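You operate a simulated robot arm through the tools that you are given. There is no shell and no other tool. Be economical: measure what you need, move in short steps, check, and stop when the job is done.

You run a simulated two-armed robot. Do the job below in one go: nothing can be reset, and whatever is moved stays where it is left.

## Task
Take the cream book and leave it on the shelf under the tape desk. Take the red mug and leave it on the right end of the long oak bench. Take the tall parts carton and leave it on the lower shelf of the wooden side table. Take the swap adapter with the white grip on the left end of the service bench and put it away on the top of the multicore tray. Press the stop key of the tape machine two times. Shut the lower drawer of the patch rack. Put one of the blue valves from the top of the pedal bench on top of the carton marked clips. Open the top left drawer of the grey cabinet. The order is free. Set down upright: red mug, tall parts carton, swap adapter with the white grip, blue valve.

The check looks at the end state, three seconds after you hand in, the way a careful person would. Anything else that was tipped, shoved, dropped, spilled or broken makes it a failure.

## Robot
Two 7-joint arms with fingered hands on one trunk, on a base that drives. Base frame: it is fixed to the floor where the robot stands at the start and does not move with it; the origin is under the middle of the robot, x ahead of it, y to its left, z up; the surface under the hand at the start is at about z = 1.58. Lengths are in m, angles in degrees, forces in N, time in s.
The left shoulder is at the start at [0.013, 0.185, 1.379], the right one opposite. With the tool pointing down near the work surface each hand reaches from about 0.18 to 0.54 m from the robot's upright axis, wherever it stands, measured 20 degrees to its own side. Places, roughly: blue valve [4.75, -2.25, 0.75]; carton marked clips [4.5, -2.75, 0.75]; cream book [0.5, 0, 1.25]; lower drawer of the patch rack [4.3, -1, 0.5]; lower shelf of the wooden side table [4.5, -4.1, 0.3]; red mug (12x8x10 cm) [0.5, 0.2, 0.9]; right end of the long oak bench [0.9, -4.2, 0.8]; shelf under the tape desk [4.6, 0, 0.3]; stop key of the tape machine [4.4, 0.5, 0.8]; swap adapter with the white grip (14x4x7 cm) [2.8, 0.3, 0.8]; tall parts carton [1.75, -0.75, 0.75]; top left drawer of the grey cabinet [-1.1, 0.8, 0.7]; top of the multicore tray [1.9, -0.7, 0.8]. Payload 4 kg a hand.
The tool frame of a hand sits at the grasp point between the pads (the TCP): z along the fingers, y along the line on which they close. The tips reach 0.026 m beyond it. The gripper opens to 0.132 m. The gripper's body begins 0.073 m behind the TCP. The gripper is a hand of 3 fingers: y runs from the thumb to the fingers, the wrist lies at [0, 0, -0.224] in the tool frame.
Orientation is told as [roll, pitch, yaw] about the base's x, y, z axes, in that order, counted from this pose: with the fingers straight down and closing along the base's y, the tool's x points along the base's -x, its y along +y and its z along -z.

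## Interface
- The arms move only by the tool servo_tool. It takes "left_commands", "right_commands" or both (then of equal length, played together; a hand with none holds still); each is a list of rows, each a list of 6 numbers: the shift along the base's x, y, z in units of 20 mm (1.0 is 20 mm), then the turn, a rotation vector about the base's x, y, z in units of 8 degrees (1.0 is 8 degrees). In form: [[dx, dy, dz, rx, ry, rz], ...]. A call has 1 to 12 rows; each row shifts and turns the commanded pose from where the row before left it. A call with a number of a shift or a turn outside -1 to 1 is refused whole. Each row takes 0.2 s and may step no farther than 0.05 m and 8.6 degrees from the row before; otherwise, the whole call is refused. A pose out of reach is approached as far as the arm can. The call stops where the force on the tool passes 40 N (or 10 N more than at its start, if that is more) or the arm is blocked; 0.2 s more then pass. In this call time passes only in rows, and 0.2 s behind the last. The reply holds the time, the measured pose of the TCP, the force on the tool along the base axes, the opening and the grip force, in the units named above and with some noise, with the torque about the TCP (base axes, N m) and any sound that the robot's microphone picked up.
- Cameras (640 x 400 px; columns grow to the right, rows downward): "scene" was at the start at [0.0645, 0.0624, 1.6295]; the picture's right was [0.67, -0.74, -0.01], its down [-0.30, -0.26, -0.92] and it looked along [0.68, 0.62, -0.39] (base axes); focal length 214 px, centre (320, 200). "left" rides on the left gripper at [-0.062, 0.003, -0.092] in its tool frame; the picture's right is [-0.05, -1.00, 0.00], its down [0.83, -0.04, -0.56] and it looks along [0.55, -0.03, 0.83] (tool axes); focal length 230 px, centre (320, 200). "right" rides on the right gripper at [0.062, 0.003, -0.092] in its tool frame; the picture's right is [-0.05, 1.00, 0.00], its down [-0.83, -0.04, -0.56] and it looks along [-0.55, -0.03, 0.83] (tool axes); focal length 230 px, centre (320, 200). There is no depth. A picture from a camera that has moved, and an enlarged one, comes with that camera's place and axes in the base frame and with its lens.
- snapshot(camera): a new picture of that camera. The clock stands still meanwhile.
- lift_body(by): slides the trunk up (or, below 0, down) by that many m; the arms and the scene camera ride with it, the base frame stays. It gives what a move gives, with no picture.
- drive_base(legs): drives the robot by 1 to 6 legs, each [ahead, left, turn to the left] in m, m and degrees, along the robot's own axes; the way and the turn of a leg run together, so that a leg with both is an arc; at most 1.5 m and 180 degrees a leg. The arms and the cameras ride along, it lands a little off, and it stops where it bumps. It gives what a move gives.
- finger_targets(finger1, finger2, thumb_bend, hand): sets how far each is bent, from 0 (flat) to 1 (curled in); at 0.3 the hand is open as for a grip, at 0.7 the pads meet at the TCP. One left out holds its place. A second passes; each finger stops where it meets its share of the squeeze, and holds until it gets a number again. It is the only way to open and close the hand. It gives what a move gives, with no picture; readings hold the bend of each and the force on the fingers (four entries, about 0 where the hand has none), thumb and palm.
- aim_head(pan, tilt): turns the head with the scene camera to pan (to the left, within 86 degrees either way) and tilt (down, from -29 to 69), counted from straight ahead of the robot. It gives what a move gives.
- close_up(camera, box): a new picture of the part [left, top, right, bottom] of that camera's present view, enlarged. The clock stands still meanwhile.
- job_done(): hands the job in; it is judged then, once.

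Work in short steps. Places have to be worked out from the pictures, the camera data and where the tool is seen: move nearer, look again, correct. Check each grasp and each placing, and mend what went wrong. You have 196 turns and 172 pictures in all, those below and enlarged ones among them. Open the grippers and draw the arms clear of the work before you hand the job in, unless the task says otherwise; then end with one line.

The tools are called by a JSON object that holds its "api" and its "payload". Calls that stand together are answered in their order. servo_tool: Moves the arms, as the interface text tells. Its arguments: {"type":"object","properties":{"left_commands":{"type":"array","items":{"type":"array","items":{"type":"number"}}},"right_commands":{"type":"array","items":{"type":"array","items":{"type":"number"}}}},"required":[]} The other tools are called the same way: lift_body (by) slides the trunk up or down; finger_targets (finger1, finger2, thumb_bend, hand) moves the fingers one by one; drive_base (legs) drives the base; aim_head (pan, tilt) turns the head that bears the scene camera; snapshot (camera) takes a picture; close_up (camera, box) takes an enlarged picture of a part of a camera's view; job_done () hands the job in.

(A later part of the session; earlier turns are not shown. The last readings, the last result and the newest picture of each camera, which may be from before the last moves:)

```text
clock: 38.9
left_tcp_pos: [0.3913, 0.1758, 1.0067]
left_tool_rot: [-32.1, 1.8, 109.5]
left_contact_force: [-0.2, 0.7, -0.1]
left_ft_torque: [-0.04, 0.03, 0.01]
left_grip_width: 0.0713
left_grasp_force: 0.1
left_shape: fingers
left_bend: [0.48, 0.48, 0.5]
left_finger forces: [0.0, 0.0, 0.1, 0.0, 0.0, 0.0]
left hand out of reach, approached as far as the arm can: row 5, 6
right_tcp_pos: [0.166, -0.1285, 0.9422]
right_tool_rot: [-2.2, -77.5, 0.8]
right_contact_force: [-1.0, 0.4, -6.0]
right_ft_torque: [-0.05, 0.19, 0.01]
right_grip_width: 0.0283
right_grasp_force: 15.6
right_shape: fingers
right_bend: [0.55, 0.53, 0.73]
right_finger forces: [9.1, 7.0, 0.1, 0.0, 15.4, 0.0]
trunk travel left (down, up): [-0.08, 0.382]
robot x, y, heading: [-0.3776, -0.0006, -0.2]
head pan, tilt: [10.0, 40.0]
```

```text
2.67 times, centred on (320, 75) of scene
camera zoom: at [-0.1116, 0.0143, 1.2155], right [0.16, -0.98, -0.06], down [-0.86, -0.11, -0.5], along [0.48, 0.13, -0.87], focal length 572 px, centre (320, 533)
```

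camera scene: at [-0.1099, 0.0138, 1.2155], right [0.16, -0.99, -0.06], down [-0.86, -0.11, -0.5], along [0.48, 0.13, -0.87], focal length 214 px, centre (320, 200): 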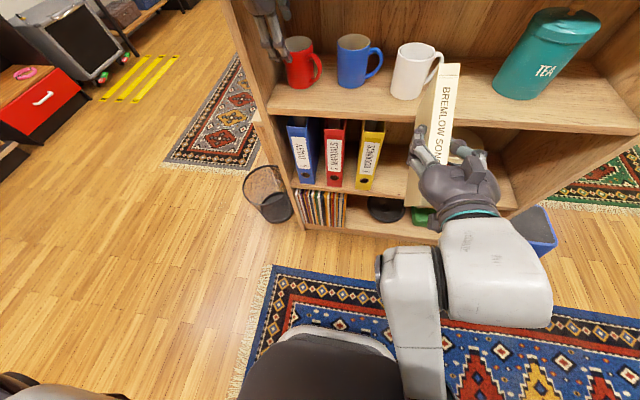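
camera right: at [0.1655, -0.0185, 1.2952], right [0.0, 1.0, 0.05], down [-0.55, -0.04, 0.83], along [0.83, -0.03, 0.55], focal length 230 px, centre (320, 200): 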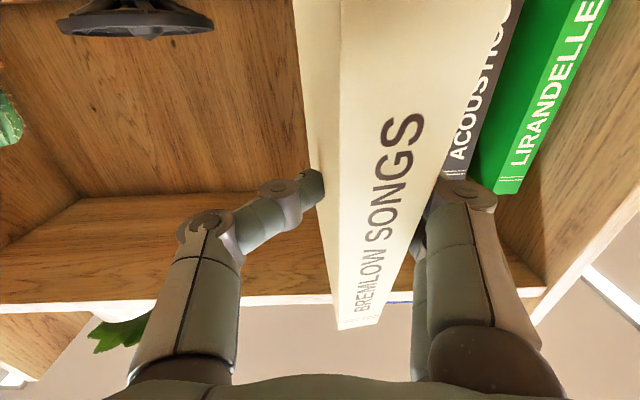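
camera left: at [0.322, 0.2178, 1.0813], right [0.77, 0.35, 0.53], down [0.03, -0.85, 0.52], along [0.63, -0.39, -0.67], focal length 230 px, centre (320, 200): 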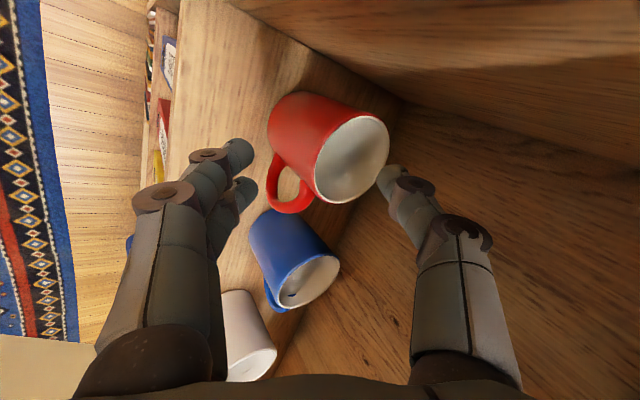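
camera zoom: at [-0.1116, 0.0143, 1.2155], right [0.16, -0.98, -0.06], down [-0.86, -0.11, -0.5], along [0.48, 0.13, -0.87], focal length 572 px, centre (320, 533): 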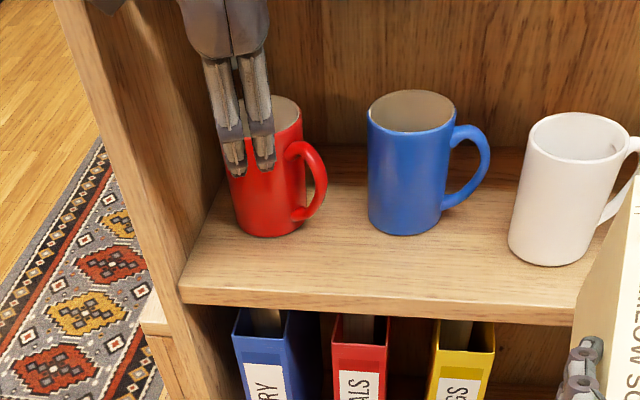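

Out of reach sideways there. I pull both hands back 8 cm and drive 8 cm closer.

{"api": "servo_tool", "payload": {"left_commands": [[-1, 0, 0.5, 0, 0, 0], [-1, 0, 0.3, 0, 0, 0], [-1, 0, 0, 0, 0, 0], [-1, 0, 0, 0, 0, 0], [-0.5, -0.3, 0, 0, 0, 0]], "right_commands": [[-1, 0, 0, 0, 0, 0], [-1, 0, 0, 0, 0, 0], [-1, 0, 0, 0, 0, 0], [-1, 0, 0, 0, 0, 0], [-1, 0, 0, 0, 0, 0]]}}

{"api": "drive_base", "payload": {"legs": [[0.08, 0, 0]]}}

{"api": "snapshot", "payload": {"camera": "left"}}

```text
clock: 40.3
left_tcp_pos: [0.3017, 0.1673, 1.021]
left_tool_rot: [-32.1, 1.8, 109.4]
left_contact_force: [-0.4, 0.4, 0.2]
left_ft_torque: [-0.02, 0.01, 0.02]
left_grip_width: 0.0713
left_grasp_force: 0.1
left_shape: fingers
left_bend: [0.48, 0.48, 0.5]
left_finger forces: [0.0, 0.0, 0.1, 0.0, 0.0, 0.0]
right_tcp_pos: [0.1531, -0.1145, 0.9674]
right_tool_rot: [-8.1, -82.8, 6.4]
right_contact_force: [0.0, 0.2, -6.6]
right_ft_torque: [-0.06, 0.22, 0.01]
right_grip_width: 0.0281
right_grasp_force: 15.5
right_shape: fingers
right_bend: [0.55, 0.53, 0.73]
right_finger forces: [8.8, 7.1, 0.0, 0.1, 15.1, 0.1]
right hand out of reach, approached as far as the arm can: row 1, 2, 3, 4, 5
trunk travel left (down, up): [-0.08, 0.382]
robot x, y, heading: [-0.3712, -0.0034, -0.3]
head pan, tilt: [10.0, 40.0]
stopped in row 5 (right hand): the arm was blocked; the commanded pose is now the measured one
```

```text
clock: 41.3
left_tcp_pos: [0.3829, 0.1668, 1.02]
left_tool_rot: [-32.1, 1.8, 109.4]
left_contact_force: [0.0, 0.9, -0.2]
left_ft_torque: [-0.01, -0.03, 0.01]
left_grip_width: 0.0716
left_grasp_force: 0.1
left_shape: fingers
left_bend: [0.48, 0.48, 0.5]
left_finger forces: [0.0, 0.0, 0.1, 0.1, 0.1, 0.0]
right_tcp_pos: [0.2351, -0.1142, 0.9657]
right_tool_rot: [-8.7, -82.5, 6.9]
right_contact_force: [1.0, -0.7, -5.4]
right_ft_torque: [-0.03, 0.21, -0.03]
right_grip_width: 0.0286
right_grasp_force: 15.8
right_shape: fingers
right_bend: [0.55, 0.53, 0.73]
right_finger forces: [9.0, 7.0, 0.0, 0.0, 15.1, 0.0]
trunk travel left (down, up): [-0.08, 0.382]
robot x, y, heading: [-0.2921, 0.0012, -0.1]
head pan, tilt: [10.0, 40.0]
```

```text
148 pictures are left
camera left: at [0.3153, 0.2091, 1.0942], right [0.78, 0.34, 0.53], down [0.02, -0.85, 0.52], along [0.63, -0.39, -0.67], focal length 230 px, centre (320, 200)
```

left: 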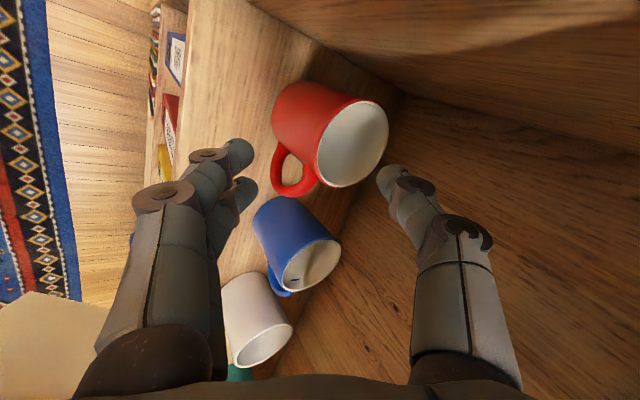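

Mug center confirmed (0.463, 0.183). Going down over its front wall.

{"api": "servo_tool", "payload": {"left_commands": [[0.45, 0.06, -0.92, 0, 0, 0], [0.45, 0.06, -0.92, 0, 0, 0], [0.45, 0.06, -0.92, 0, 0, 0], [0.45, 0.06, -0.92, 0, 0, 0], [0.45, 0.06, -0.92, 0, 0, 0]]}}

{"api": "snapshot", "payload": {"camera": "left"}}

{"api": "close_up", "payload": {"camera": "scene", "box": [160, 0, 400, 150]}}

```text
clock: 42.5
left_tcp_pos: [0.4166, 0.1824, 0.9293]
left_tool_rot: [-32.2, 1.8, 109.8]
left_contact_force: [0.1, 1.4, -1.3]
left_ft_torque: [-0.09, -0.08, -0.08]
left_grip_width: 0.071
left_grasp_force: 0.0
left_shape: fingers
left_bend: [0.48, 0.48, 0.5]
left_finger forces: [0.0, 0.0, 0.1, 0.0, 0.1, 0.0]
right_tcp_pos: [0.2218, -0.1108, 0.9699]
right_tool_rot: [-10.2, -82.9, 8.4]
right_contact_force: [-1.6, -0.3, -5.3]
right_ft_torque: [-0.08, 0.29, -0.05]
right_grip_width: 0.0284
right_grasp_force: 16.1
right_shape: fingers
right_bend: [0.55, 0.53, 0.73]
right_finger forces: [9.1, 7.1, 0.0, 0.0, 15.4, 0.0]
trunk travel left (down, up): [-0.08, 0.382]
robot x, y, heading: [-0.2938, 0.0034, -0.0]
head pan, tilt: [10.0, 40.0]
```

```text
147 pictures are left
camera left: at [0.3477, 0.2245, 1.0037], right [0.77, 0.35, 0.53], down [0.03, -0.85, 0.52], along [0.64, -0.38, -0.67], focal length 230 px, centre (320, 200)
```

left: 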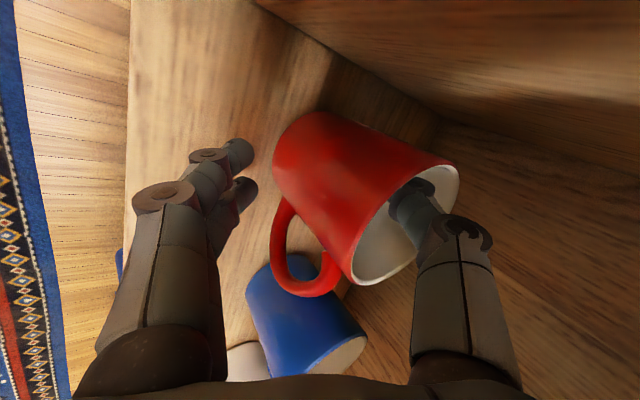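

```text
2.67 times, centred on (280, 75) of scene
camera zoom: at [-0.0433, 0.0177, 1.2177], right [0.16, -0.99, -0.06], down [-0.86, -0.11, -0.51], along [0.49, 0.13, -0.86], focal length 572 px, centre (427, 533)
```

zoom: 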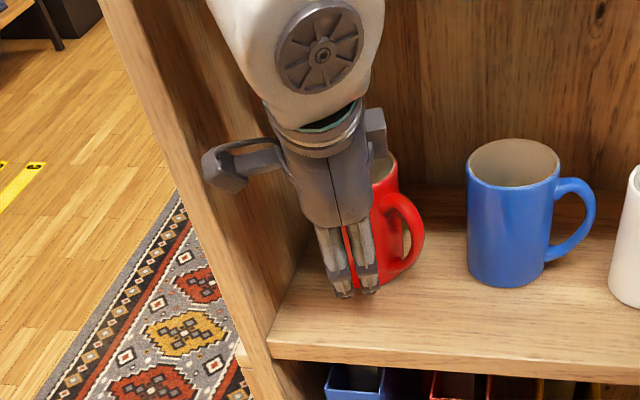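

Thumb is inside, fingers outside, handle just clear. Closing on the wall.

{"api": "finger_targets", "payload": {"hand": "left", "finger1": 0.85, "finger2": 0.85, "thumb_bend": 0.85}}

{"api": "snapshot", "payload": {"camera": "left"}}

```text
clock: 43.5
left_tcp_pos: [0.428, 0.1749, 0.9255]
left_tool_rot: [-32.0, 1.8, 109.3]
left_contact_force: [-0.1, -0.2, -2.7]
left_ft_torque: [-0.02, 0.09, 0.0]
left_grip_width: 0.0037
left_grasp_force: 19.8
left_shape: fingers
left_bend: [0.72, 0.72, 0.75]
left_finger forces: [10.4, 10.5, 0.0, 0.0, 18.9, 0.1]
right_tcp_pos: [0.2333, -0.1143, 0.9613]
right_tool_rot: [-8.5, -82.1, 6.8]
right_contact_force: [-0.4, -0.3, -6.2]
right_ft_torque: [-0.07, 0.21, 0.0]
right_grip_width: 0.0282
right_grasp_force: 15.9
right_shape: fingers
right_bend: [0.55, 0.53, 0.73]
right_finger forces: [9.3, 7.0, 0.0, 0.0, 15.3, 0.1]
trunk travel left (down, up): [-0.08, 0.382]
robot x, y, heading: [-0.292, -0.0017, -0.1]
head pan, tilt: [10.0, 40.0]
```

```text
145 pictures are left
camera left: at [0.3594, 0.2171, 1.0002], right [0.78, 0.34, 0.53], down [0.03, -0.85, 0.52], along [0.63, -0.39, -0.67], focal length 230 px, centre (320, 200)
```

left: 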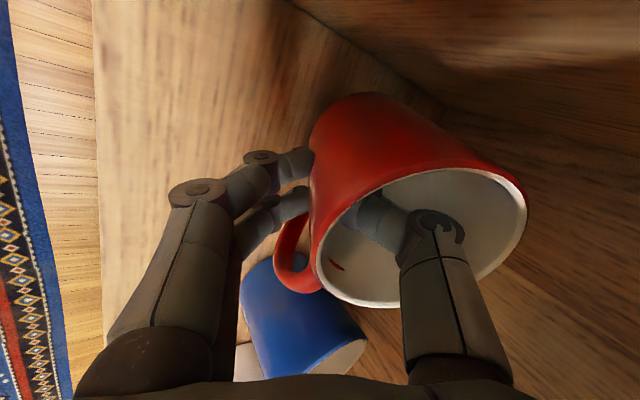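

Wall gripped (20 N, 4 mm). Lift 2 cm and check.

{"api": "servo_tool", "payload": {"left_commands": [[0, 0, 0.4, 0, 0, 0], [0, 0, 0.5, 0, 0, 0], [0, 0, 0.5, 0, 0, 0]]}}

{"api": "close_up", "payload": {"camera": "scene", "box": [160, 0, 400, 150]}}

```text
clock: 44.3
left_tcp_pos: [0.4212, 0.1735, 0.9332]
left_tool_rot: [-30.6, 0.3, 108.5]
left_contact_force: [-0.4, -0.3, -2.6]
left_ft_torque: [-0.01, 0.07, 0.0]
left_grip_width: 0.0039
left_grasp_force: 19.7
left_shape: fingers
left_bend: [0.72, 0.72, 0.75]
left_finger forces: [10.3, 10.3, 0.1, 0.1, 18.9, 0.0]
right_tcp_pos: [0.2342, -0.114, 0.9573]
right_tool_rot: [-8.6, -81.8, 6.8]
right_contact_force: [-0.6, -1.1, -5.6]
right_ft_torque: [-0.03, 0.24, -0.01]
right_grip_width: 0.0281
right_grasp_force: 16.3
right_shape: fingers
right_bend: [0.55, 0.53, 0.73]
right_finger forces: [9.2, 7.1, 0.0, 0.0, 15.4, 0.0]
trunk travel left (down, up): [-0.08, 0.382]
robot x, y, heading: [-0.294, 0.0021, -0.1]
head pan, tilt: [10.0, 40.0]
```

```text
2.67 times, centred on (280, 75) of scene
camera zoom: at [-0.0287, 0.0146, 1.2111], right [0.16, -0.99, -0.06], down [-0.86, -0.11, -0.49], along [0.48, 0.13, -0.87], focal length 572 px, centre (427, 533)
```

zoom: 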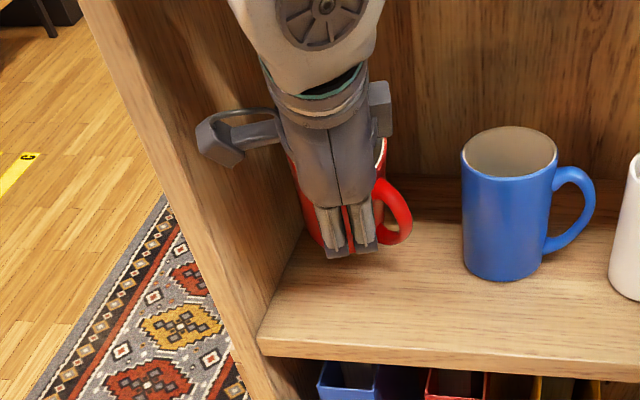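

Weight 2.6 N is on the hand but it rose only ~8 mm. I raise the trunk slightly and then back out.

{"api": "lift_body", "payload": {"by": 0.03}}

{"api": "snapshot", "payload": {"camera": "left"}}

```text
clock: 45.1
left_tcp_pos: [0.4138, 0.1725, 0.9316]
left_tool_rot: [-29.0, -0.8, 108.0]
left_contact_force: [0.5, -0.5, -2.5]
left_ft_torque: [-0.03, 0.09, 0.0]
left_grip_width: 0.004
left_grasp_force: 20.1
left_shape: fingers
left_bend: [0.72, 0.72, 0.75]
left_finger forces: [10.2, 10.4, 0.0, 0.0, 18.8, 0.0]
right_tcp_pos: [0.2353, -0.1125, 0.9741]
right_tool_rot: [-10.2, -81.5, 8.3]
right_contact_force: [0.0, 0.6, -6.1]
right_ft_torque: [-0.04, 0.21, 0.02]
right_grip_width: 0.0283
right_grasp_force: 15.6
right_shape: fingers
right_bend: [0.55, 0.53, 0.73]
right_finger forces: [9.1, 7.1, 0.0, 0.0, 15.1, 0.1]
trunk travel left (down, up): [-0.11, 0.352]
robot x, y, heading: [-0.2916, -0.0021, -0.3]
head pan, tilt: [10.0, 40.0]
```

```text
143 pictures are left
camera left: at [0.3515, 0.2152, 1.0117], right [0.82, 0.31, 0.48], down [0.04, -0.87, 0.5], along [0.58, -0.39, -0.72], focal length 230 px, centre (320, 200)
```

left: 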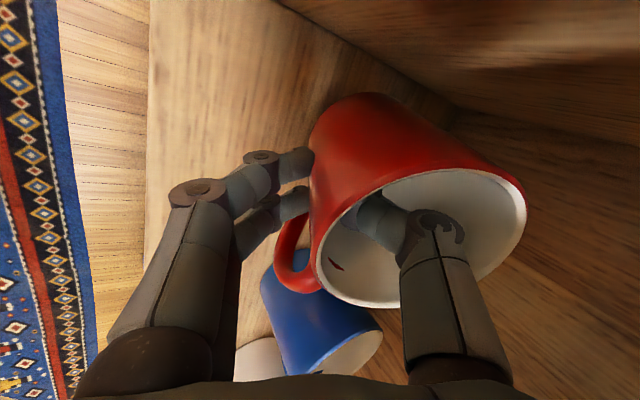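

Mug is held and off the shelf. Backing straight out.

{"api": "drive_base", "payload": {"legs": [[-0.3, 0, 0]]}}

{"api": "aim_head", "payload": {"pan": 15, "tilt": 25}}

{"api": "snapshot", "payload": {"camera": "scene"}}

```text
clock: 47.1
left_tcp_pos: [0.1387, 0.1676, 0.9668]
left_tool_rot: [-31.4, 1.4, 108.8]
left_contact_force: [0.1, 0.8, -2.4]
left_ft_torque: [0.0, 0.1, -0.02]
left_grip_width: 0.0035
left_grasp_force: 20.4
left_shape: fingers
left_bend: [0.72, 0.72, 0.76]
left_finger forces: [10.7, 10.9, 0.0, 0.1, 19.2, 0.0]
right_tcp_pos: [-0.0594, -0.1155, 0.9802]
right_tool_rot: [-8.1, -81.8, 5.8]
right_contact_force: [0.1, 0.6, -5.7]
right_ft_torque: [-0.04, 0.23, 0.03]
right_grip_width: 0.0281
right_grasp_force: 15.6
right_shape: fingers
right_bend: [0.55, 0.53, 0.73]
right_finger forces: [9.2, 7.0, 0.1, 0.0, 15.0, 0.0]
trunk travel left (down, up): [-0.11, 0.352]
robot x, y, heading: [-0.5895, -0.0021, -0.6]
head pan, tilt: [10.0, 40.0]
```

```text
clock: 47.9
left_tcp_pos: [0.139, 0.1696, 0.9666]
left_tool_rot: [-31.3, 1.5, 108.8]
left_contact_force: [-0.5, -0.4, -2.5]
left_ft_torque: [0.02, 0.09, -0.01]
left_grip_width: 0.0036
left_grasp_force: 20.9
left_shape: fingers
left_bend: [0.72, 0.72, 0.76]
left_finger forces: [10.8, 10.9, 0.0, 0.0, 19.2, 0.1]
right_tcp_pos: [-0.0585, -0.117, 0.9798]
right_tool_rot: [-8.1, -81.7, 5.8]
right_contact_force: [0.4, -0.6, -5.8]
right_ft_torque: [-0.05, 0.22, -0.02]
right_grip_width: 0.0282
right_grasp_force: 15.2
right_shape: fingers
right_bend: [0.55, 0.53, 0.73]
right_finger forces: [9.0, 7.1, 0.0, 0.0, 15.1, 0.0]
trunk travel left (down, up): [-0.11, 0.352]
robot x, y, heading: [-0.5835, 0.0008, -0.8]
head pan, tilt: [15.0, 25.0]
```

```text
142 pictures are left
camera scene: at [-0.3324, 0.0222, 1.2695], right [0.23, -0.97, -0.08], down [-0.67, -0.1, -0.73], along [0.7, 0.23, -0.67], focal length 214 px, centre (320, 200)
```

scene: 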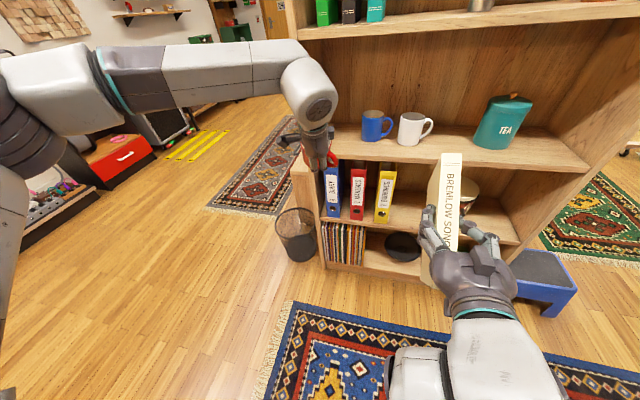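

Mug and book both out safely. I turn right in place toward the long oak bench and look around.

{"api": "drive_base", "payload": {"legs": [[0, 0, -80]]}}

{"api": "aim_head", "payload": {"pan": 0, "tilt": 0}}

{"api": "snapshot", "payload": {"camera": "scene"}}

{"api": "aim_head", "payload": {"pan": 50, "tilt": 0}}

{"api": "snapshot", "payload": {"camera": "scene"}}

```text
clock: 51.8
left_tcp_pos: [-0.3098, -0.6877, 0.9683]
left_tool_rot: [-31.3, 1.4, 27.9]
left_contact_force: [-0.1, -0.5, -2.2]
left_ft_torque: [0.09, 0.05, -0.01]
left_grip_width: 0.0035
left_grasp_force: 17.8
left_shape: fingers
left_bend: [0.72, 0.72, 0.76]
left_finger forces: [9.5, 9.7, 0.1, 0.0, 17.1, 0.0]
right_tcp_pos: [-0.6213, -0.5402, 0.9791]
right_tool_rot: [-8.0, -81.6, -75.3]
right_contact_force: [-0.5, -0.1, -6.1]
right_ft_torque: [0.2, 0.04, -0.01]
right_grip_width: 0.0281
right_grasp_force: 15.5
right_shape: fingers
right_bend: [0.55, 0.53, 0.73]
right_finger forces: [9.0, 6.9, 0.0, 0.0, 14.9, 0.0]
trunk travel left (down, up): [-0.11, 0.352]
robot x, y, heading: [-0.5881, 0.005, -81.6]
head pan, tilt: [15.0, 25.0]
```

```text
clock: 52.6
left_tcp_pos: [-0.3088, -0.6889, 0.9675]
left_tool_rot: [-31.1, 1.5, 27.9]
left_contact_force: [-0.2, -0.2, -2.2]
left_ft_torque: [0.08, 0.05, 0.02]
left_grip_width: 0.0034
left_grasp_force: 18.3
left_shape: fingers
left_bend: [0.72, 0.72, 0.76]
left_finger forces: [9.6, 9.7, 0.1, 0.1, 17.3, 0.0]
right_tcp_pos: [-0.6222, -0.5393, 0.9795]
right_tool_rot: [-8.1, -81.7, -75.2]
right_contact_force: [-0.4, -0.7, -5.4]
right_ft_torque: [0.23, 0.1, 0.01]
right_grip_width: 0.0281
right_grasp_force: 16.1
right_shape: fingers
right_bend: [0.55, 0.53, 0.73]
right_finger forces: [9.0, 7.0, 0.0, 0.0, 14.8, 0.0]
trunk travel left (down, up): [-0.11, 0.352]
robot x, y, heading: [-0.5894, 0.0054, -81.8]
head pan, tilt: [0.0, 0.0]
```

```text
141 pictures are left
camera scene: at [-0.5488, -0.2644, 1.3076], right [-0.99, -0.15, 0.0], down [-0.05, 0.31, -0.95], along [0.14, -0.94, -0.31], focal length 214 px, centre (320, 200)
```

scene: 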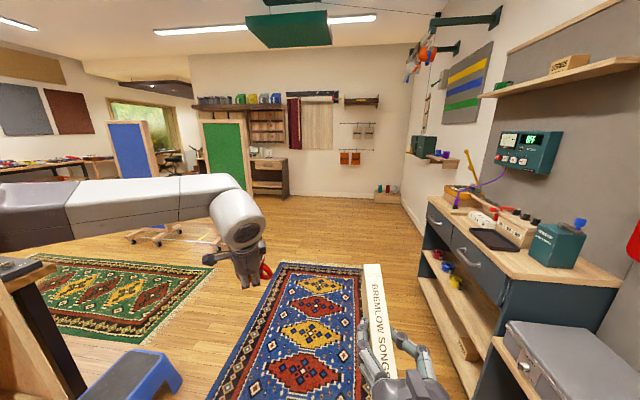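

```text
clock: 53.8
left_tcp_pos: [-0.3095, -0.6884, 0.9669]
left_tool_rot: [-31.3, 1.5, 27.9]
left_contact_force: [-0.2, 0.0, -3.0]
left_ft_torque: [0.09, 0.01, 0.0]
left_grip_width: 0.0035
left_grasp_force: 17.7
left_shape: fingers
left_bend: [0.72, 0.72, 0.76]
left_finger forces: [9.5, 9.7, 0.0, 0.0, 17.3, 0.0]
right_tcp_pos: [-0.6214, -0.5393, 0.98]
right_tool_rot: [-8.2, -81.7, -75.2]
right_contact_force: [0.1, 0.6, -5.6]
right_ft_torque: [0.23, 0.11, -0.02]
right_grip_width: 0.0279
right_grasp_force: 15.6
right_shape: fingers
right_bend: [0.55, 0.53, 0.73]
right_finger forces: [9.0, 7.0, 0.1, 0.0, 14.9, 0.1]
trunk travel left (down, up): [-0.11, 0.352]
robot x, y, heading: [-0.5864, 0.0009, -81.6]
head pan, tilt: [50.0, 0.0]
```

```text
140 pictures are left
camera scene: at [-0.4851, -0.2242, 1.3176], right [-0.53, -0.81, -0.24], down [-0.05, 0.31, -0.95], along [0.85, -0.49, -0.2], focal length 214 px, centre (320, 200)
```

scene: 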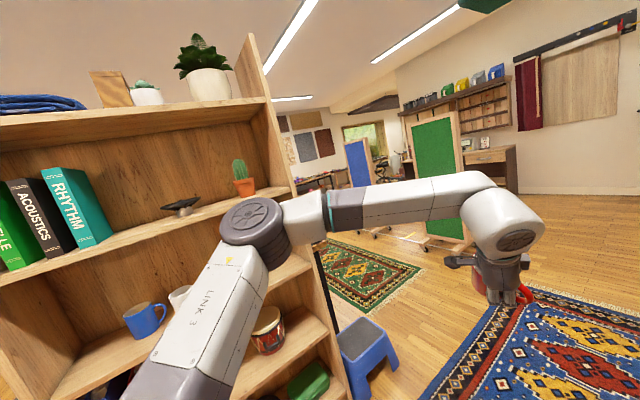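

The bench is behind the green board; the way along x≈-0.2 is clear. Driving 2.6 m ahead, then look again.

{"api": "drive_base", "payload": {"legs": [[1.3, 0, 0], [1.3, 0, 0]]}}

{"api": "aim_head", "payload": {"pan": 35, "tilt": 0}}

{"api": "snapshot", "payload": {"camera": "scene"}}

```text
clock: 66.4
left_tcp_pos: [0.06, -3.2531, 0.9677]
left_tool_rot: [-31.3, 1.5, 26.3]
left_contact_force: [0.5, -0.8, -2.9]
left_ft_torque: [0.11, 0.02, 0.0]
left_grip_width: 0.0034
left_grasp_force: 18.6
left_shape: fingers
left_bend: [0.72, 0.72, 0.76]
left_finger forces: [9.6, 9.7, 0.0, 0.0, 17.4, 0.0]
right_tcp_pos: [-0.2484, -3.0954, 0.9785]
right_tool_rot: [-8.1, -81.7, -76.7]
right_contact_force: [0.1, -0.8, -5.6]
right_ft_torque: [0.2, 0.09, -0.01]
right_grip_width: 0.028
right_grasp_force: 15.5
right_shape: fingers
right_bend: [0.55, 0.53, 0.73]
right_finger forces: [8.9, 7.0, 0.0, 0.0, 14.9, 0.0]
trunk travel left (down, up): [-0.11, 0.352]
robot x, y, heading: [-0.1991, -2.5543, -83.2]
head pan, tilt: [50.0, 0.0]
```

```text
clock: 67.2
left_tcp_pos: [0.0604, -3.2532, 0.9675]
left_tool_rot: [-31.3, 1.5, 26.3]
left_contact_force: [-0.7, 0.5, -2.1]
left_ft_torque: [0.07, 0.05, 0.02]
left_grip_width: 0.0031
left_grasp_force: 18.7
left_shape: fingers
left_bend: [0.72, 0.72, 0.76]
left_finger forces: [9.5, 9.9, 0.0, 0.0, 17.4, 0.0]
right_tcp_pos: [-0.2469, -3.0946, 0.979]
right_tool_rot: [-8.1, -81.7, -76.7]
right_contact_force: [0.6, 0.0, -5.8]
right_ft_torque: [0.22, 0.08, 0.0]
right_grip_width: 0.0282
right_grasp_force: 15.6
right_shape: fingers
right_bend: [0.55, 0.53, 0.73]
right_finger forces: [9.0, 7.0, 0.0, 0.1, 15.0, 0.0]
trunk travel left (down, up): [-0.11, 0.352]
robot x, y, heading: [-0.1997, -2.5581, -82.9]
head pan, tilt: [35.0, 0.0]
```

```text
139 pictures are left
camera scene: at [-0.1178, -2.8012, 1.3127], right [-0.75, -0.64, -0.18], down [-0.04, 0.31, -0.95], along [0.66, -0.7, -0.25], focal length 214 px, centre (320, 200)
```

scene: 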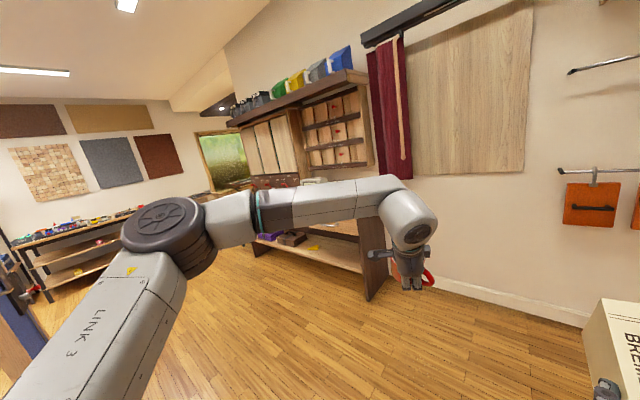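

Bench's front-right leg is near (0.71, -4.09). I go ahead 0.6, strafe left 0.8, square up, and look down at the bench.

{"api": "drive_base", "payload": {"legs": [[0.6, 0, 0], [0, 0.82, 0], [0, 0, -7]]}}

{"api": "aim_head", "payload": {"pan": 5, "tilt": 15}}

{"api": "snapshot", "payload": {"camera": "scene"}}

{"api": "snapshot", "payload": {"camera": "left"}}

```text
clock: 75.1
left_tcp_pos: [0.8555, -3.7786, 0.9692]
left_tool_rot: [-31.3, 1.5, 19.2]
left_contact_force: [0.1, 0.1, -2.0]
left_ft_torque: [0.12, 0.04, 0.0]
left_grip_width: 0.0033
left_grasp_force: 17.7
left_shape: fingers
left_bend: [0.72, 0.72, 0.76]
left_finger forces: [9.5, 9.9, 0.0, 0.0, 17.4, 0.1]
right_tcp_pos: [0.5683, -3.5848, 0.9796]
right_tool_rot: [-7.9, -81.8, -84.0]
right_contact_force: [0.1, 0.9, -6.0]
right_ft_torque: [0.22, 0.03, -0.02]
right_grip_width: 0.0283
right_grasp_force: 14.8
right_shape: fingers
right_bend: [0.55, 0.53, 0.73]
right_finger forces: [9.0, 6.9, 0.0, 0.1, 14.9, 0.1]
trunk travel left (down, up): [-0.11, 0.352]
robot x, y, heading: [0.6856, -3.0563, -90.2]
head pan, tilt: [35.0, 0.0]
```

```text
clock: 76.1
left_tcp_pos: [0.855, -3.7785, 0.9676]
left_tool_rot: [-31.3, 1.6, 19.3]
left_contact_force: [0.0, -0.6, -2.8]
left_ft_torque: [0.07, -0.01, 0.01]
left_grip_width: 0.003
left_grasp_force: 18.8
left_shape: fingers
left_bend: [0.72, 0.72, 0.76]
left_finger forces: [9.7, 9.9, 0.0, 0.1, 17.4, 0.0]
right_tcp_pos: [0.5691, -3.5841, 0.9793]
right_tool_rot: [-8.1, -81.6, -83.8]
right_contact_force: [0.0, 0.6, -5.4]
right_ft_torque: [0.19, 0.02, 0.01]
right_grip_width: 0.0281
right_grasp_force: 15.6
right_shape: fingers
right_bend: [0.55, 0.53, 0.73]
right_finger forces: [8.9, 6.9, 0.1, 0.1, 14.9, 0.1]
trunk travel left (down, up): [-0.11, 0.352]
robot x, y, heading: [0.6838, -3.0503, -90.4]
head pan, tilt: [5.0, 15.0]
```

```text
138 pictures are left
camera scene: at [0.6902, -3.3185, 1.2838], right [-1.0, -0.08, -0.03], down [-0.02, 0.55, -0.84], along [0.08, -0.83, -0.54], focal length 214 px, centre (320, 200)
```

scene: 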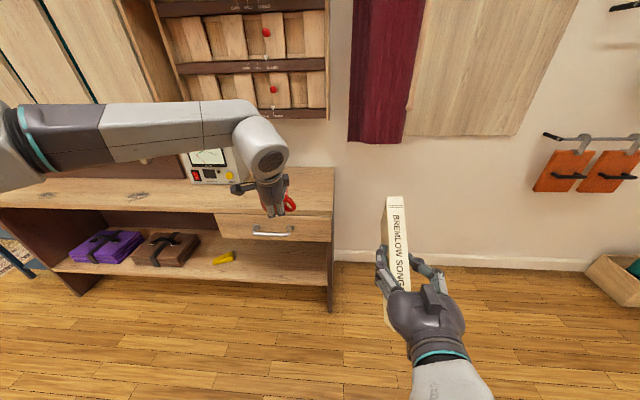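

```text
137 pictures are left
camera left: at [0.9, -3.7101, 1.0438], right [0.34, -0.78, 0.52], down [-0.85, -0.03, 0.52], along [-0.39, -0.62, -0.68], focal length 230 px, centre (320, 200)
```

left: 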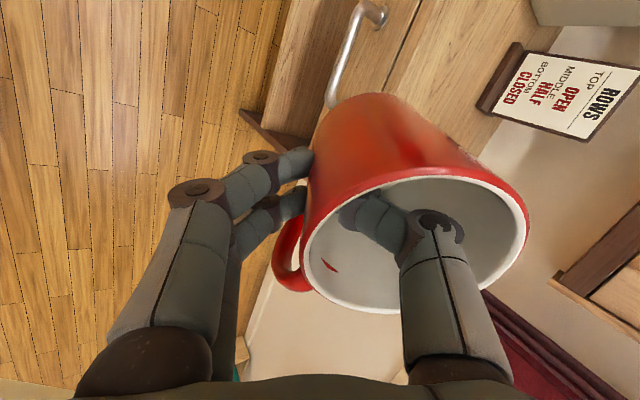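

Bench top z≈0.75, right end at x≈0.70, free there up to the meter at x≈1.15. I drive 0.40 m ahead to bring the mug over (0.87, -4.22).

{"api": "drive_base", "payload": {"legs": [[0.4, 0, 0]]}}

{"api": "servo_tool", "payload": {"left_commands": [[0, 0, -1, 0, 0, 0], [0, 0, -1, 0, 0, 0], [0, 0, -1, 0, 0, 0], [0, 0, -1, 0, 0, 0]]}}

{"api": "snapshot", "payload": {"camera": "scene"}}

{"api": "snapshot", "payload": {"camera": "left"}}

```text
clock: 78.7
left_tcp_pos: [0.8469, -4.1949, 0.9668]
left_tool_rot: [-31.3, 1.5, 18.9]
left_contact_force: [0.0, -0.3, -3.8]
left_ft_torque: [0.07, 0.04, 0.02]
left_grip_width: 0.0036
left_grasp_force: 18.7
left_shape: fingers
left_bend: [0.72, 0.72, 0.76]
left_finger forces: [9.7, 9.9, 0.0, 0.0, 17.5, 0.0]
right_tcp_pos: [0.5626, -3.999, 0.9795]
right_tool_rot: [-8.0, -81.7, -84.2]
right_contact_force: [-0.1, -1.2, -4.8]
right_ft_torque: [0.19, 0.06, -0.03]
right_grip_width: 0.0284
right_grasp_force: 15.7
right_shape: fingers
right_bend: [0.55, 0.53, 0.73]
right_finger forces: [9.0, 6.9, 0.0, 0.1, 14.9, 0.1]
trunk travel left (down, up): [-0.11, 0.352]
robot x, y, heading: [0.6808, -3.472, -90.8]
head pan, tilt: [5.0, 15.0]
```

```text
clock: 79.7
left_tcp_pos: [0.8478, -4.1954, 0.8858]
left_tool_rot: [-31.2, 1.5, 18.9]
left_contact_force: [0.5, 0.2, -2.4]
left_ft_torque: [0.06, 0.01, -0.03]
left_grip_width: 0.0033
left_grasp_force: 18.0
left_shape: fingers
left_bend: [0.72, 0.72, 0.76]
left_finger forces: [9.5, 9.7, 0.0, 0.1, 17.3, 0.1]
right_tcp_pos: [0.5627, -3.9985, 0.9798]
right_tool_rot: [-8.2, -81.6, -84.1]
right_contact_force: [-0.4, 0.8, -6.1]
right_ft_torque: [0.23, 0.02, 0.02]
right_grip_width: 0.0279
right_grasp_force: 15.2
right_shape: fingers
right_bend: [0.55, 0.53, 0.73]
right_finger forces: [9.1, 6.8, 0.0, 0.0, 15.0, 0.0]
trunk travel left (down, up): [-0.11, 0.352]
robot x, y, heading: [0.6795, -3.4714, -90.7]
head pan, tilt: [5.0, 15.0]
```

```text
136 pictures are left
camera scene: at [0.6852, -3.7337, 1.2835], right [-1.0, -0.07, -0.03], down [-0.02, 0.55, -0.84], along [0.07, -0.83, -0.55], focal length 214 px, centre (320, 200)
```

scene: 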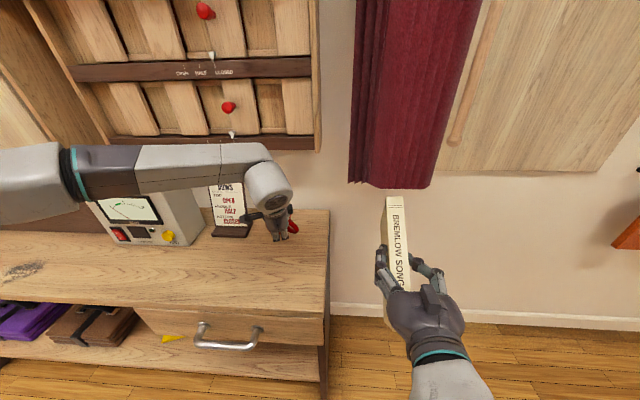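

```text
135 pictures are left
camera left: at [0.8915, -4.1277, 0.9626], right [0.34, -0.79, 0.52], down [-0.85, -0.03, 0.52], along [-0.39, -0.62, -0.68], focal length 230 px, centre (320, 200)
```

left: 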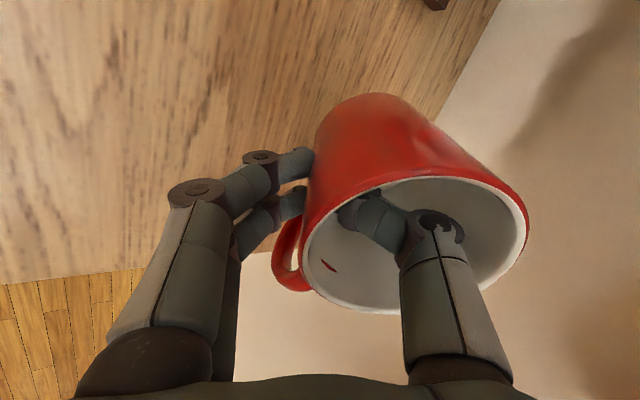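

Position is good. Lowering in small steps watching the force.

{"api": "servo_tool", "payload": {"left_commands": [[0, 0, -1, 0, 0, 0], [0, 0, -0.9, 0, 0, 0], [0, 0, -0.3, 0, 0, 0]]}}

{"api": "close_up", "payload": {"camera": "scene", "box": [200, 150, 360, 250]}}

```text
clock: 80.5
left_tcp_pos: [0.8468, -4.1957, 0.844]
left_tool_rot: [-31.2, 1.5, 18.8]
left_contact_force: [-0.2, 0.2, -2.5]
left_ft_torque: [0.11, -0.01, 0.03]
left_grip_width: 0.0034
left_grasp_force: 18.7
left_shape: fingers
left_bend: [0.72, 0.72, 0.76]
left_finger forces: [9.7, 9.9, 0.1, 0.1, 17.4, 0.0]
right_tcp_pos: [0.5622, -3.9972, 0.9789]
right_tool_rot: [-8.2, -81.7, -84.2]
right_contact_force: [0.4, -0.3, -6.0]
right_ft_torque: [0.24, 0.01, 0.02]
right_grip_width: 0.028
right_grasp_force: 15.6
right_shape: fingers
right_bend: [0.55, 0.53, 0.73]
right_finger forces: [9.1, 6.9, 0.0, 0.0, 15.0, 0.1]
trunk travel left (down, up): [-0.11, 0.352]
robot x, y, heading: [0.6828, -3.467, -90.7]
head pan, tilt: [5.0, 15.0]
```

```text
4.00 times, centred on (280, 200) of scene
camera zoom: at [0.685, -3.7329, 1.2838], right [-1.0, -0.07, -0.03], down [-0.02, 0.55, -0.84], along [0.07, -0.84, -0.54], focal length 858 px, centre (480, 200)
```

zoom: 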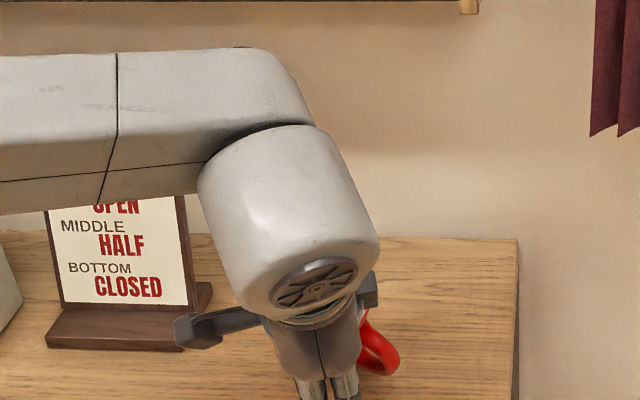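

Still hanging free at z 0.844. Lower another 1.5 cm gently.

{"api": "servo_tool", "payload": {"left_commands": [[0, 0, -0.25, 0, 0, 0], [0, 0, -0.25, 0, 0, 0], [0, 0, -0.2, 0, 0, 0]]}}

```text
clock: 81.2
left_tcp_pos: [0.8459, -4.1942, 0.8299]
left_tool_rot: [-31.4, 1.5, 18.8]
left_contact_force: [-0.6, 0.3, -0.9]
left_ft_torque: [0.06, 0.03, 0.01]
left_grip_width: 0.0031
left_grasp_force: 18.2
left_shape: fingers
left_bend: [0.72, 0.72, 0.76]
left_finger forces: [9.6, 10.0, 0.0, 0.0, 17.8, 0.0]
right_tcp_pos: [0.5623, -3.9986, 0.9791]
right_tool_rot: [-8.1, -81.7, -84.1]
right_contact_force: [0.3, 0.6, -5.1]
right_ft_torque: [0.2, 0.06, 0.02]
right_grip_width: 0.0281
right_grasp_force: 15.3
right_shape: fingers
right_bend: [0.55, 0.53, 0.73]
right_finger forces: [9.0, 6.9, 0.1, 0.1, 15.0, 0.0]
trunk travel left (down, up): [-0.11, 0.352]
robot x, y, heading: [0.6799, -3.4685, -90.4]
head pan, tilt: [5.0, 15.0]
```

Contact is starting (weight coming off). 3 mm more, then release.

{"api": "servo_tool", "payload": {"left_commands": [[0, 0, -0.15, 0, 0, 0]]}}

{"api": "finger_targets", "payload": {"hand": "left", "finger1": 0.55, "finger2": 0.55, "thumb_bend": 0.55}}

{"api": "snapshot", "payload": {"camera": "left"}}

```text
clock: 81.7
left_tcp_pos: [0.8458, -4.1944, 0.8257]
left_tool_rot: [-31.2, 1.5, 18.8]
left_contact_force: [0.3, -0.2, -0.3]
left_ft_torque: [0.04, -0.03, -0.01]
left_grip_width: 0.0028
left_grasp_force: 19.3
left_shape: fingers
left_bend: [0.72, 0.72, 0.77]
left_finger forces: [9.8, 10.4, 0.1, 0.1, 18.4, 0.0]
right_tcp_pos: [0.5613, -3.9978, 0.9795]
right_tool_rot: [-8.1, -81.7, -84.2]
right_contact_force: [-0.8, -0.5, -5.9]
right_ft_torque: [0.22, 0.02, -0.02]
right_grip_width: 0.0282
right_grasp_force: 15.6
right_shape: fingers
right_bend: [0.55, 0.53, 0.73]
right_finger forces: [9.1, 6.9, 0.0, 0.1, 15.1, 0.1]
trunk travel left (down, up): [-0.11, 0.352]
robot x, y, heading: [0.6794, -3.4695, -90.7]
head pan, tilt: [5.0, 15.0]
```

```text
clock: 82.7
left_tcp_pos: [0.8477, -4.1934, 0.8258]
left_tool_rot: [-31.3, 1.5, 18.8]
left_contact_force: [0.8, -0.4, -1.2]
left_ft_torque: [0.02, -0.05, -0.03]
left_grip_width: 0.0505
left_grasp_force: 0.4
left_shape: fingers
left_bend: [0.55, 0.55, 0.55]
left_finger forces: [0.0, 0.0, 0.1, 0.1, 0.3, 0.0]
right_tcp_pos: [0.5609, -3.9981, 0.9795]
right_tool_rot: [-8.0, -81.7, -84.2]
right_contact_force: [0.1, 1.2, -5.6]
right_ft_torque: [0.21, 0.04, -0.01]
right_grip_width: 0.0281
right_grasp_force: 15.5
right_shape: fingers
right_bend: [0.55, 0.53, 0.73]
right_finger forces: [9.1, 6.9, 0.0, 0.0, 15.0, 0.0]
trunk travel left (down, up): [-0.11, 0.352]
robot x, y, heading: [0.6787, -3.4668, -90.7]
head pan, tilt: [5.0, 15.0]
```

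```text
133 pictures are left
camera left: at [0.8915, -4.1258, 0.9021], right [0.34, -0.79, 0.52], down [-0.85, -0.03, 0.52], along [-0.39, -0.62, -0.68], focal length 230 px, centre (320, 200)
```

left: 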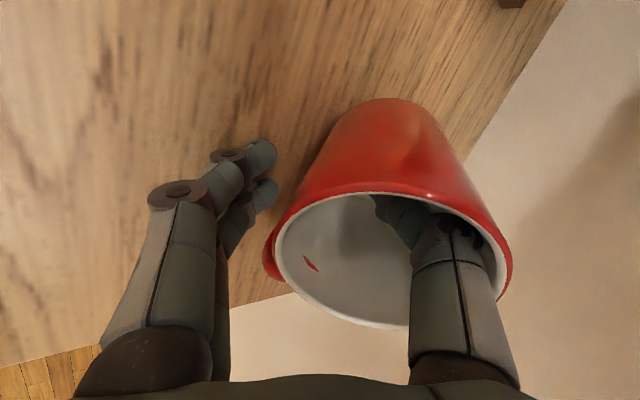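

The thumb still carries about 1 N; the mug may lean on it. Looking from the scene camera.

{"api": "close_up", "payload": {"camera": "scene", "box": [220, 170, 340, 245]}}

{"api": "finger_targets", "payload": {"hand": "left", "thumb_bend": 0.62}}

{"api": "snapshot", "payload": {"camera": "left"}}

```text
5.33 times, centred on (280, 208) of scene
camera zoom: at [0.6849, -3.7326, 1.2839], right [-1.0, -0.07, -0.03], down [-0.02, 0.55, -0.84], along [0.07, -0.84, -0.54], focal length 1144 px, centre (533, 160)
```

zoom: 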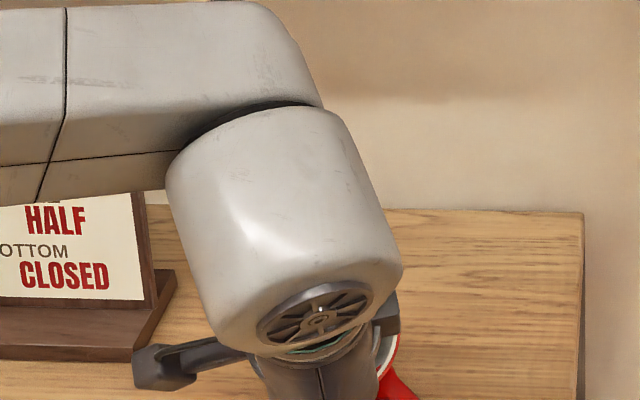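

```text
clock: 83.7
left_tcp_pos: [0.847, -4.1953, 0.8264]
left_tool_rot: [-31.2, 1.5, 18.9]
left_contact_force: [0.1, 0.4, 0.8]
left_ft_torque: [0.0, 0.01, 0.01]
left_grip_width: 0.0397
left_grasp_force: 0.0
left_shape: fingers
left_bend: [0.55, 0.55, 0.62]
left_finger forces: [0.0, 0.0, 0.0, 0.0, 0.4, 0.0]
right_tcp_pos: [0.5617, -3.9974, 0.9795]
right_tool_rot: [-8.1, -81.8, -84.2]
right_contact_force: [-0.1, 0.7, -5.3]
right_ft_torque: [0.22, 0.08, -0.01]
right_grip_width: 0.028
right_grasp_force: 15.5
right_shape: fingers
right_bend: [0.55, 0.53, 0.73]
right_finger forces: [9.2, 7.0, 0.1, 0.0, 15.0, 0.0]
trunk travel left (down, up): [-0.11, 0.352]
robot x, y, heading: [0.6792, -3.4679, -90.7]
head pan, tilt: [5.0, 15.0]
```

```text
131 pictures are left
camera left: at [0.8915, -4.1257, 0.9021], right [0.34, -0.79, 0.52], down [-0.85, -0.03, 0.52], along [-0.39, -0.62, -0.68], focal length 230 px, centre (320, 200)
```

left: 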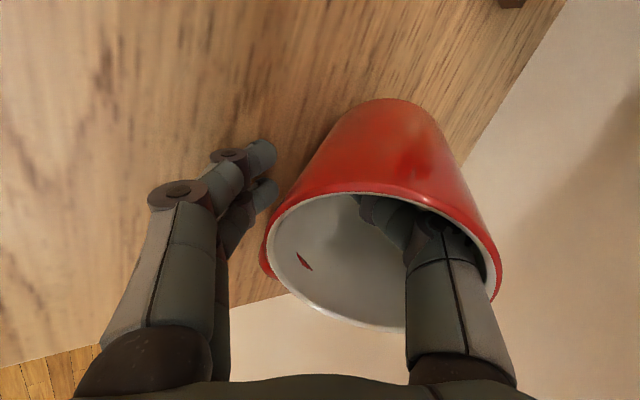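

The closing pads had aligned the mug wall to the tilted fingers, so the mug leans ~28° toward me. I regrip it, lift, and turn the hand ~28° steeper so the mug stands upright.

{"api": "finger_targets", "payload": {"hand": "left", "finger1": 0.85, "finger2": 0.85, "thumb_bend": 0.85}}

{"api": "servo_tool", "payload": {"left_commands": [[0, 0, 1, 0, 0, 0], [0, 0.2, 1, 0, 0, 0], [0, 0.2, 0, 0.94, 0.34, 0], [0, 0.2, 0, 0.94, 0.34, 0], [0, 0.2, 0, 0.94, 0.34, 0], [0, 0, 0, 0.47, 0.17, 0]]}}

{"api": "snapshot", "payload": {"camera": "left"}}

{"api": "snapshot", "payload": {"camera": "scene"}}

```text
clock: 84.7
left_tcp_pos: [0.8482, -4.1936, 0.826]
left_tool_rot: [-31.3, 1.5, 18.7]
left_contact_force: [0.5, 0.0, -0.6]
left_ft_torque: [0.1, 0.0, -0.02]
left_grip_width: 0.0032
left_grasp_force: 17.4
left_shape: fingers
left_bend: [0.71, 0.7, 0.77]
left_finger forces: [9.1, 8.9, 0.0, 0.1, 15.7, 0.1]
right_tcp_pos: [0.5611, -3.9983, 0.979]
right_tool_rot: [-8.1, -81.7, -84.2]
right_contact_force: [-0.1, 0.3, -5.4]
right_ft_torque: [0.22, 0.07, -0.02]
right_grip_width: 0.028
right_grasp_force: 15.5
right_shape: fingers
right_bend: [0.55, 0.53, 0.73]
right_finger forces: [9.1, 6.9, 0.1, 0.0, 15.1, 0.1]
trunk travel left (down, up): [-0.11, 0.352]
robot x, y, heading: [0.6818, -3.4679, -90.7]
head pan, tilt: [5.0, 15.0]
```

```text
clock: 86.0
left_tcp_pos: [0.8467, -4.1782, 0.8665]
left_tool_rot: [-3.2, 1.8, 19.7]
left_contact_force: [0.6, 0.4, -3.1]
left_ft_torque: [0.07, 0.04, 0.02]
left_grip_width: 0.0035
left_grasp_force: 17.2
left_shape: fingers
left_bend: [0.71, 0.7, 0.77]
left_finger forces: [9.4, 8.6, 0.0, 0.1, 16.3, 0.1]
right_tcp_pos: [0.563, -3.9976, 0.9792]
right_tool_rot: [-8.2, -81.5, -84.0]
right_contact_force: [-0.2, 0.3, -5.3]
right_ft_torque: [0.2, 0.0, 0.0]
right_grip_width: 0.0283
right_grasp_force: 15.6
right_shape: fingers
right_bend: [0.55, 0.53, 0.73]
right_finger forces: [9.1, 6.9, 0.0, 0.1, 15.1, 0.0]
trunk travel left (down, up): [-0.11, 0.352]
robot x, y, heading: [0.6784, -3.4672, -90.6]
head pan, tilt: [5.0, 15.0]
```

```text
130 pictures are left
camera left: at [0.9057, -4.1494, 0.9569], right [0.39, -0.92, 0.05], down [-0.76, -0.29, 0.58], along [-0.52, -0.27, -0.81], focal length 230 px, centre (320, 200)
```

left: 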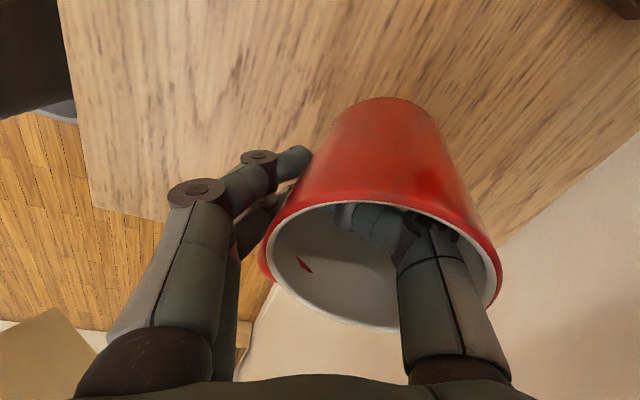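

```text
129 pictures are left
camera scene: at [0.6853, -3.7336, 1.2835], right [-1.0, -0.07, -0.03], down [-0.02, 0.55, -0.84], along [0.07, -0.83, -0.55], focal length 214 px, centre (320, 200)
```

scene: 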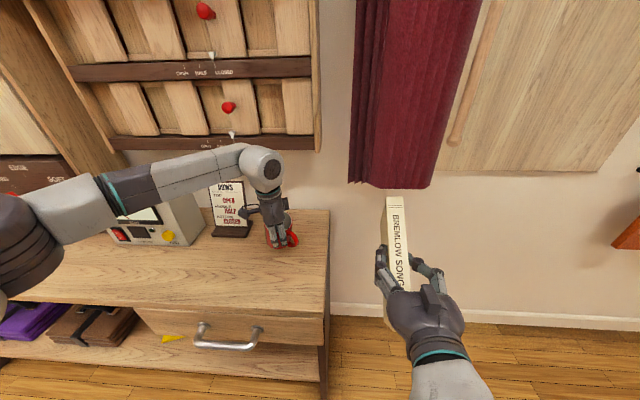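

Checking the mug's tilt in a zoom.

{"api": "close_up", "payload": {"camera": "scene", "box": [215, 180, 335, 255]}}

```text
5.33 times, centred on (275, 218) of scene
camera zoom: at [0.6853, -3.7336, 1.2835], right [-1.0, -0.07, -0.03], down [-0.02, 0.55, -0.84], along [0.07, -0.83, -0.55], focal length 1144 px, centre (560, 107)
```

zoom: 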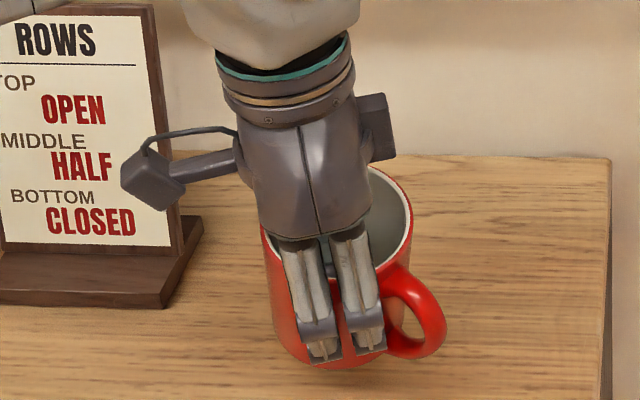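

The mug leans only ~9° sideways now. I correct that with a small roll and lower to just above the bench.

{"api": "servo_tool", "payload": {"left_commands": [[0, 0, 0, 0, 0.6, 0], [0, 0, 0, 0, 0.5, 0], [0, 0, -0.5, 0, 0, 0], [0, 0, -0.5, 0, 0, 0], [0, 0, -0.3, 0, 0, 0]]}}

{"api": "close_up", "payload": {"camera": "scene", "box": [215, 180, 335, 255]}}

```text
clock: 87.2
left_tcp_pos: [0.8477, -4.1776, 0.84]
left_tool_rot: [-0.3, 10.2, 19.9]
left_contact_force: [-0.6, -0.2, -2.4]
left_ft_torque: [0.05, -0.01, 0.01]
left_grip_width: 0.0036
left_grasp_force: 17.3
left_shape: fingers
left_bend: [0.71, 0.7, 0.77]
left_finger forces: [9.7, 8.5, 0.0, 0.1, 16.7, 0.0]
right_tcp_pos: [0.5626, -3.9977, 0.9797]
right_tool_rot: [-8.1, -81.7, -84.4]
right_contact_force: [0.3, 0.2, -6.1]
right_ft_torque: [0.21, 0.03, -0.01]
right_grip_width: 0.0284
right_grasp_force: 15.6
right_shape: fingers
right_bend: [0.55, 0.53, 0.73]
right_finger forces: [9.0, 6.9, 0.1, 0.1, 15.0, 0.0]
trunk travel left (down, up): [-0.11, 0.352]
robot x, y, heading: [0.68, -3.4704, -90.6]
head pan, tilt: [5.0, 15.0]
```

```text
5.33 times, centred on (275, 218) of scene
camera zoom: at [0.6849, -3.733, 1.2838], right [-1.0, -0.07, -0.03], down [-0.02, 0.55, -0.84], along [0.07, -0.84, -0.55], focal length 1144 px, centre (560, 107)
```

zoom: 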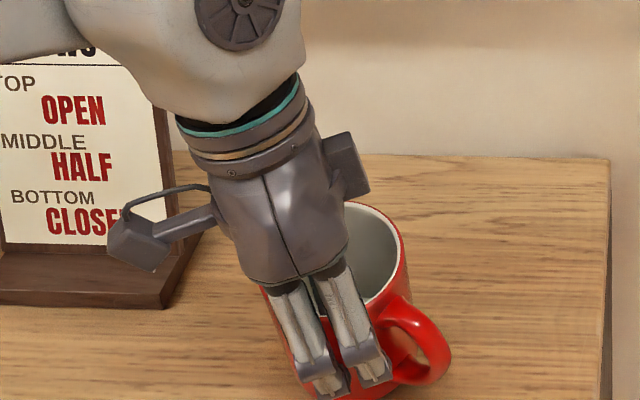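

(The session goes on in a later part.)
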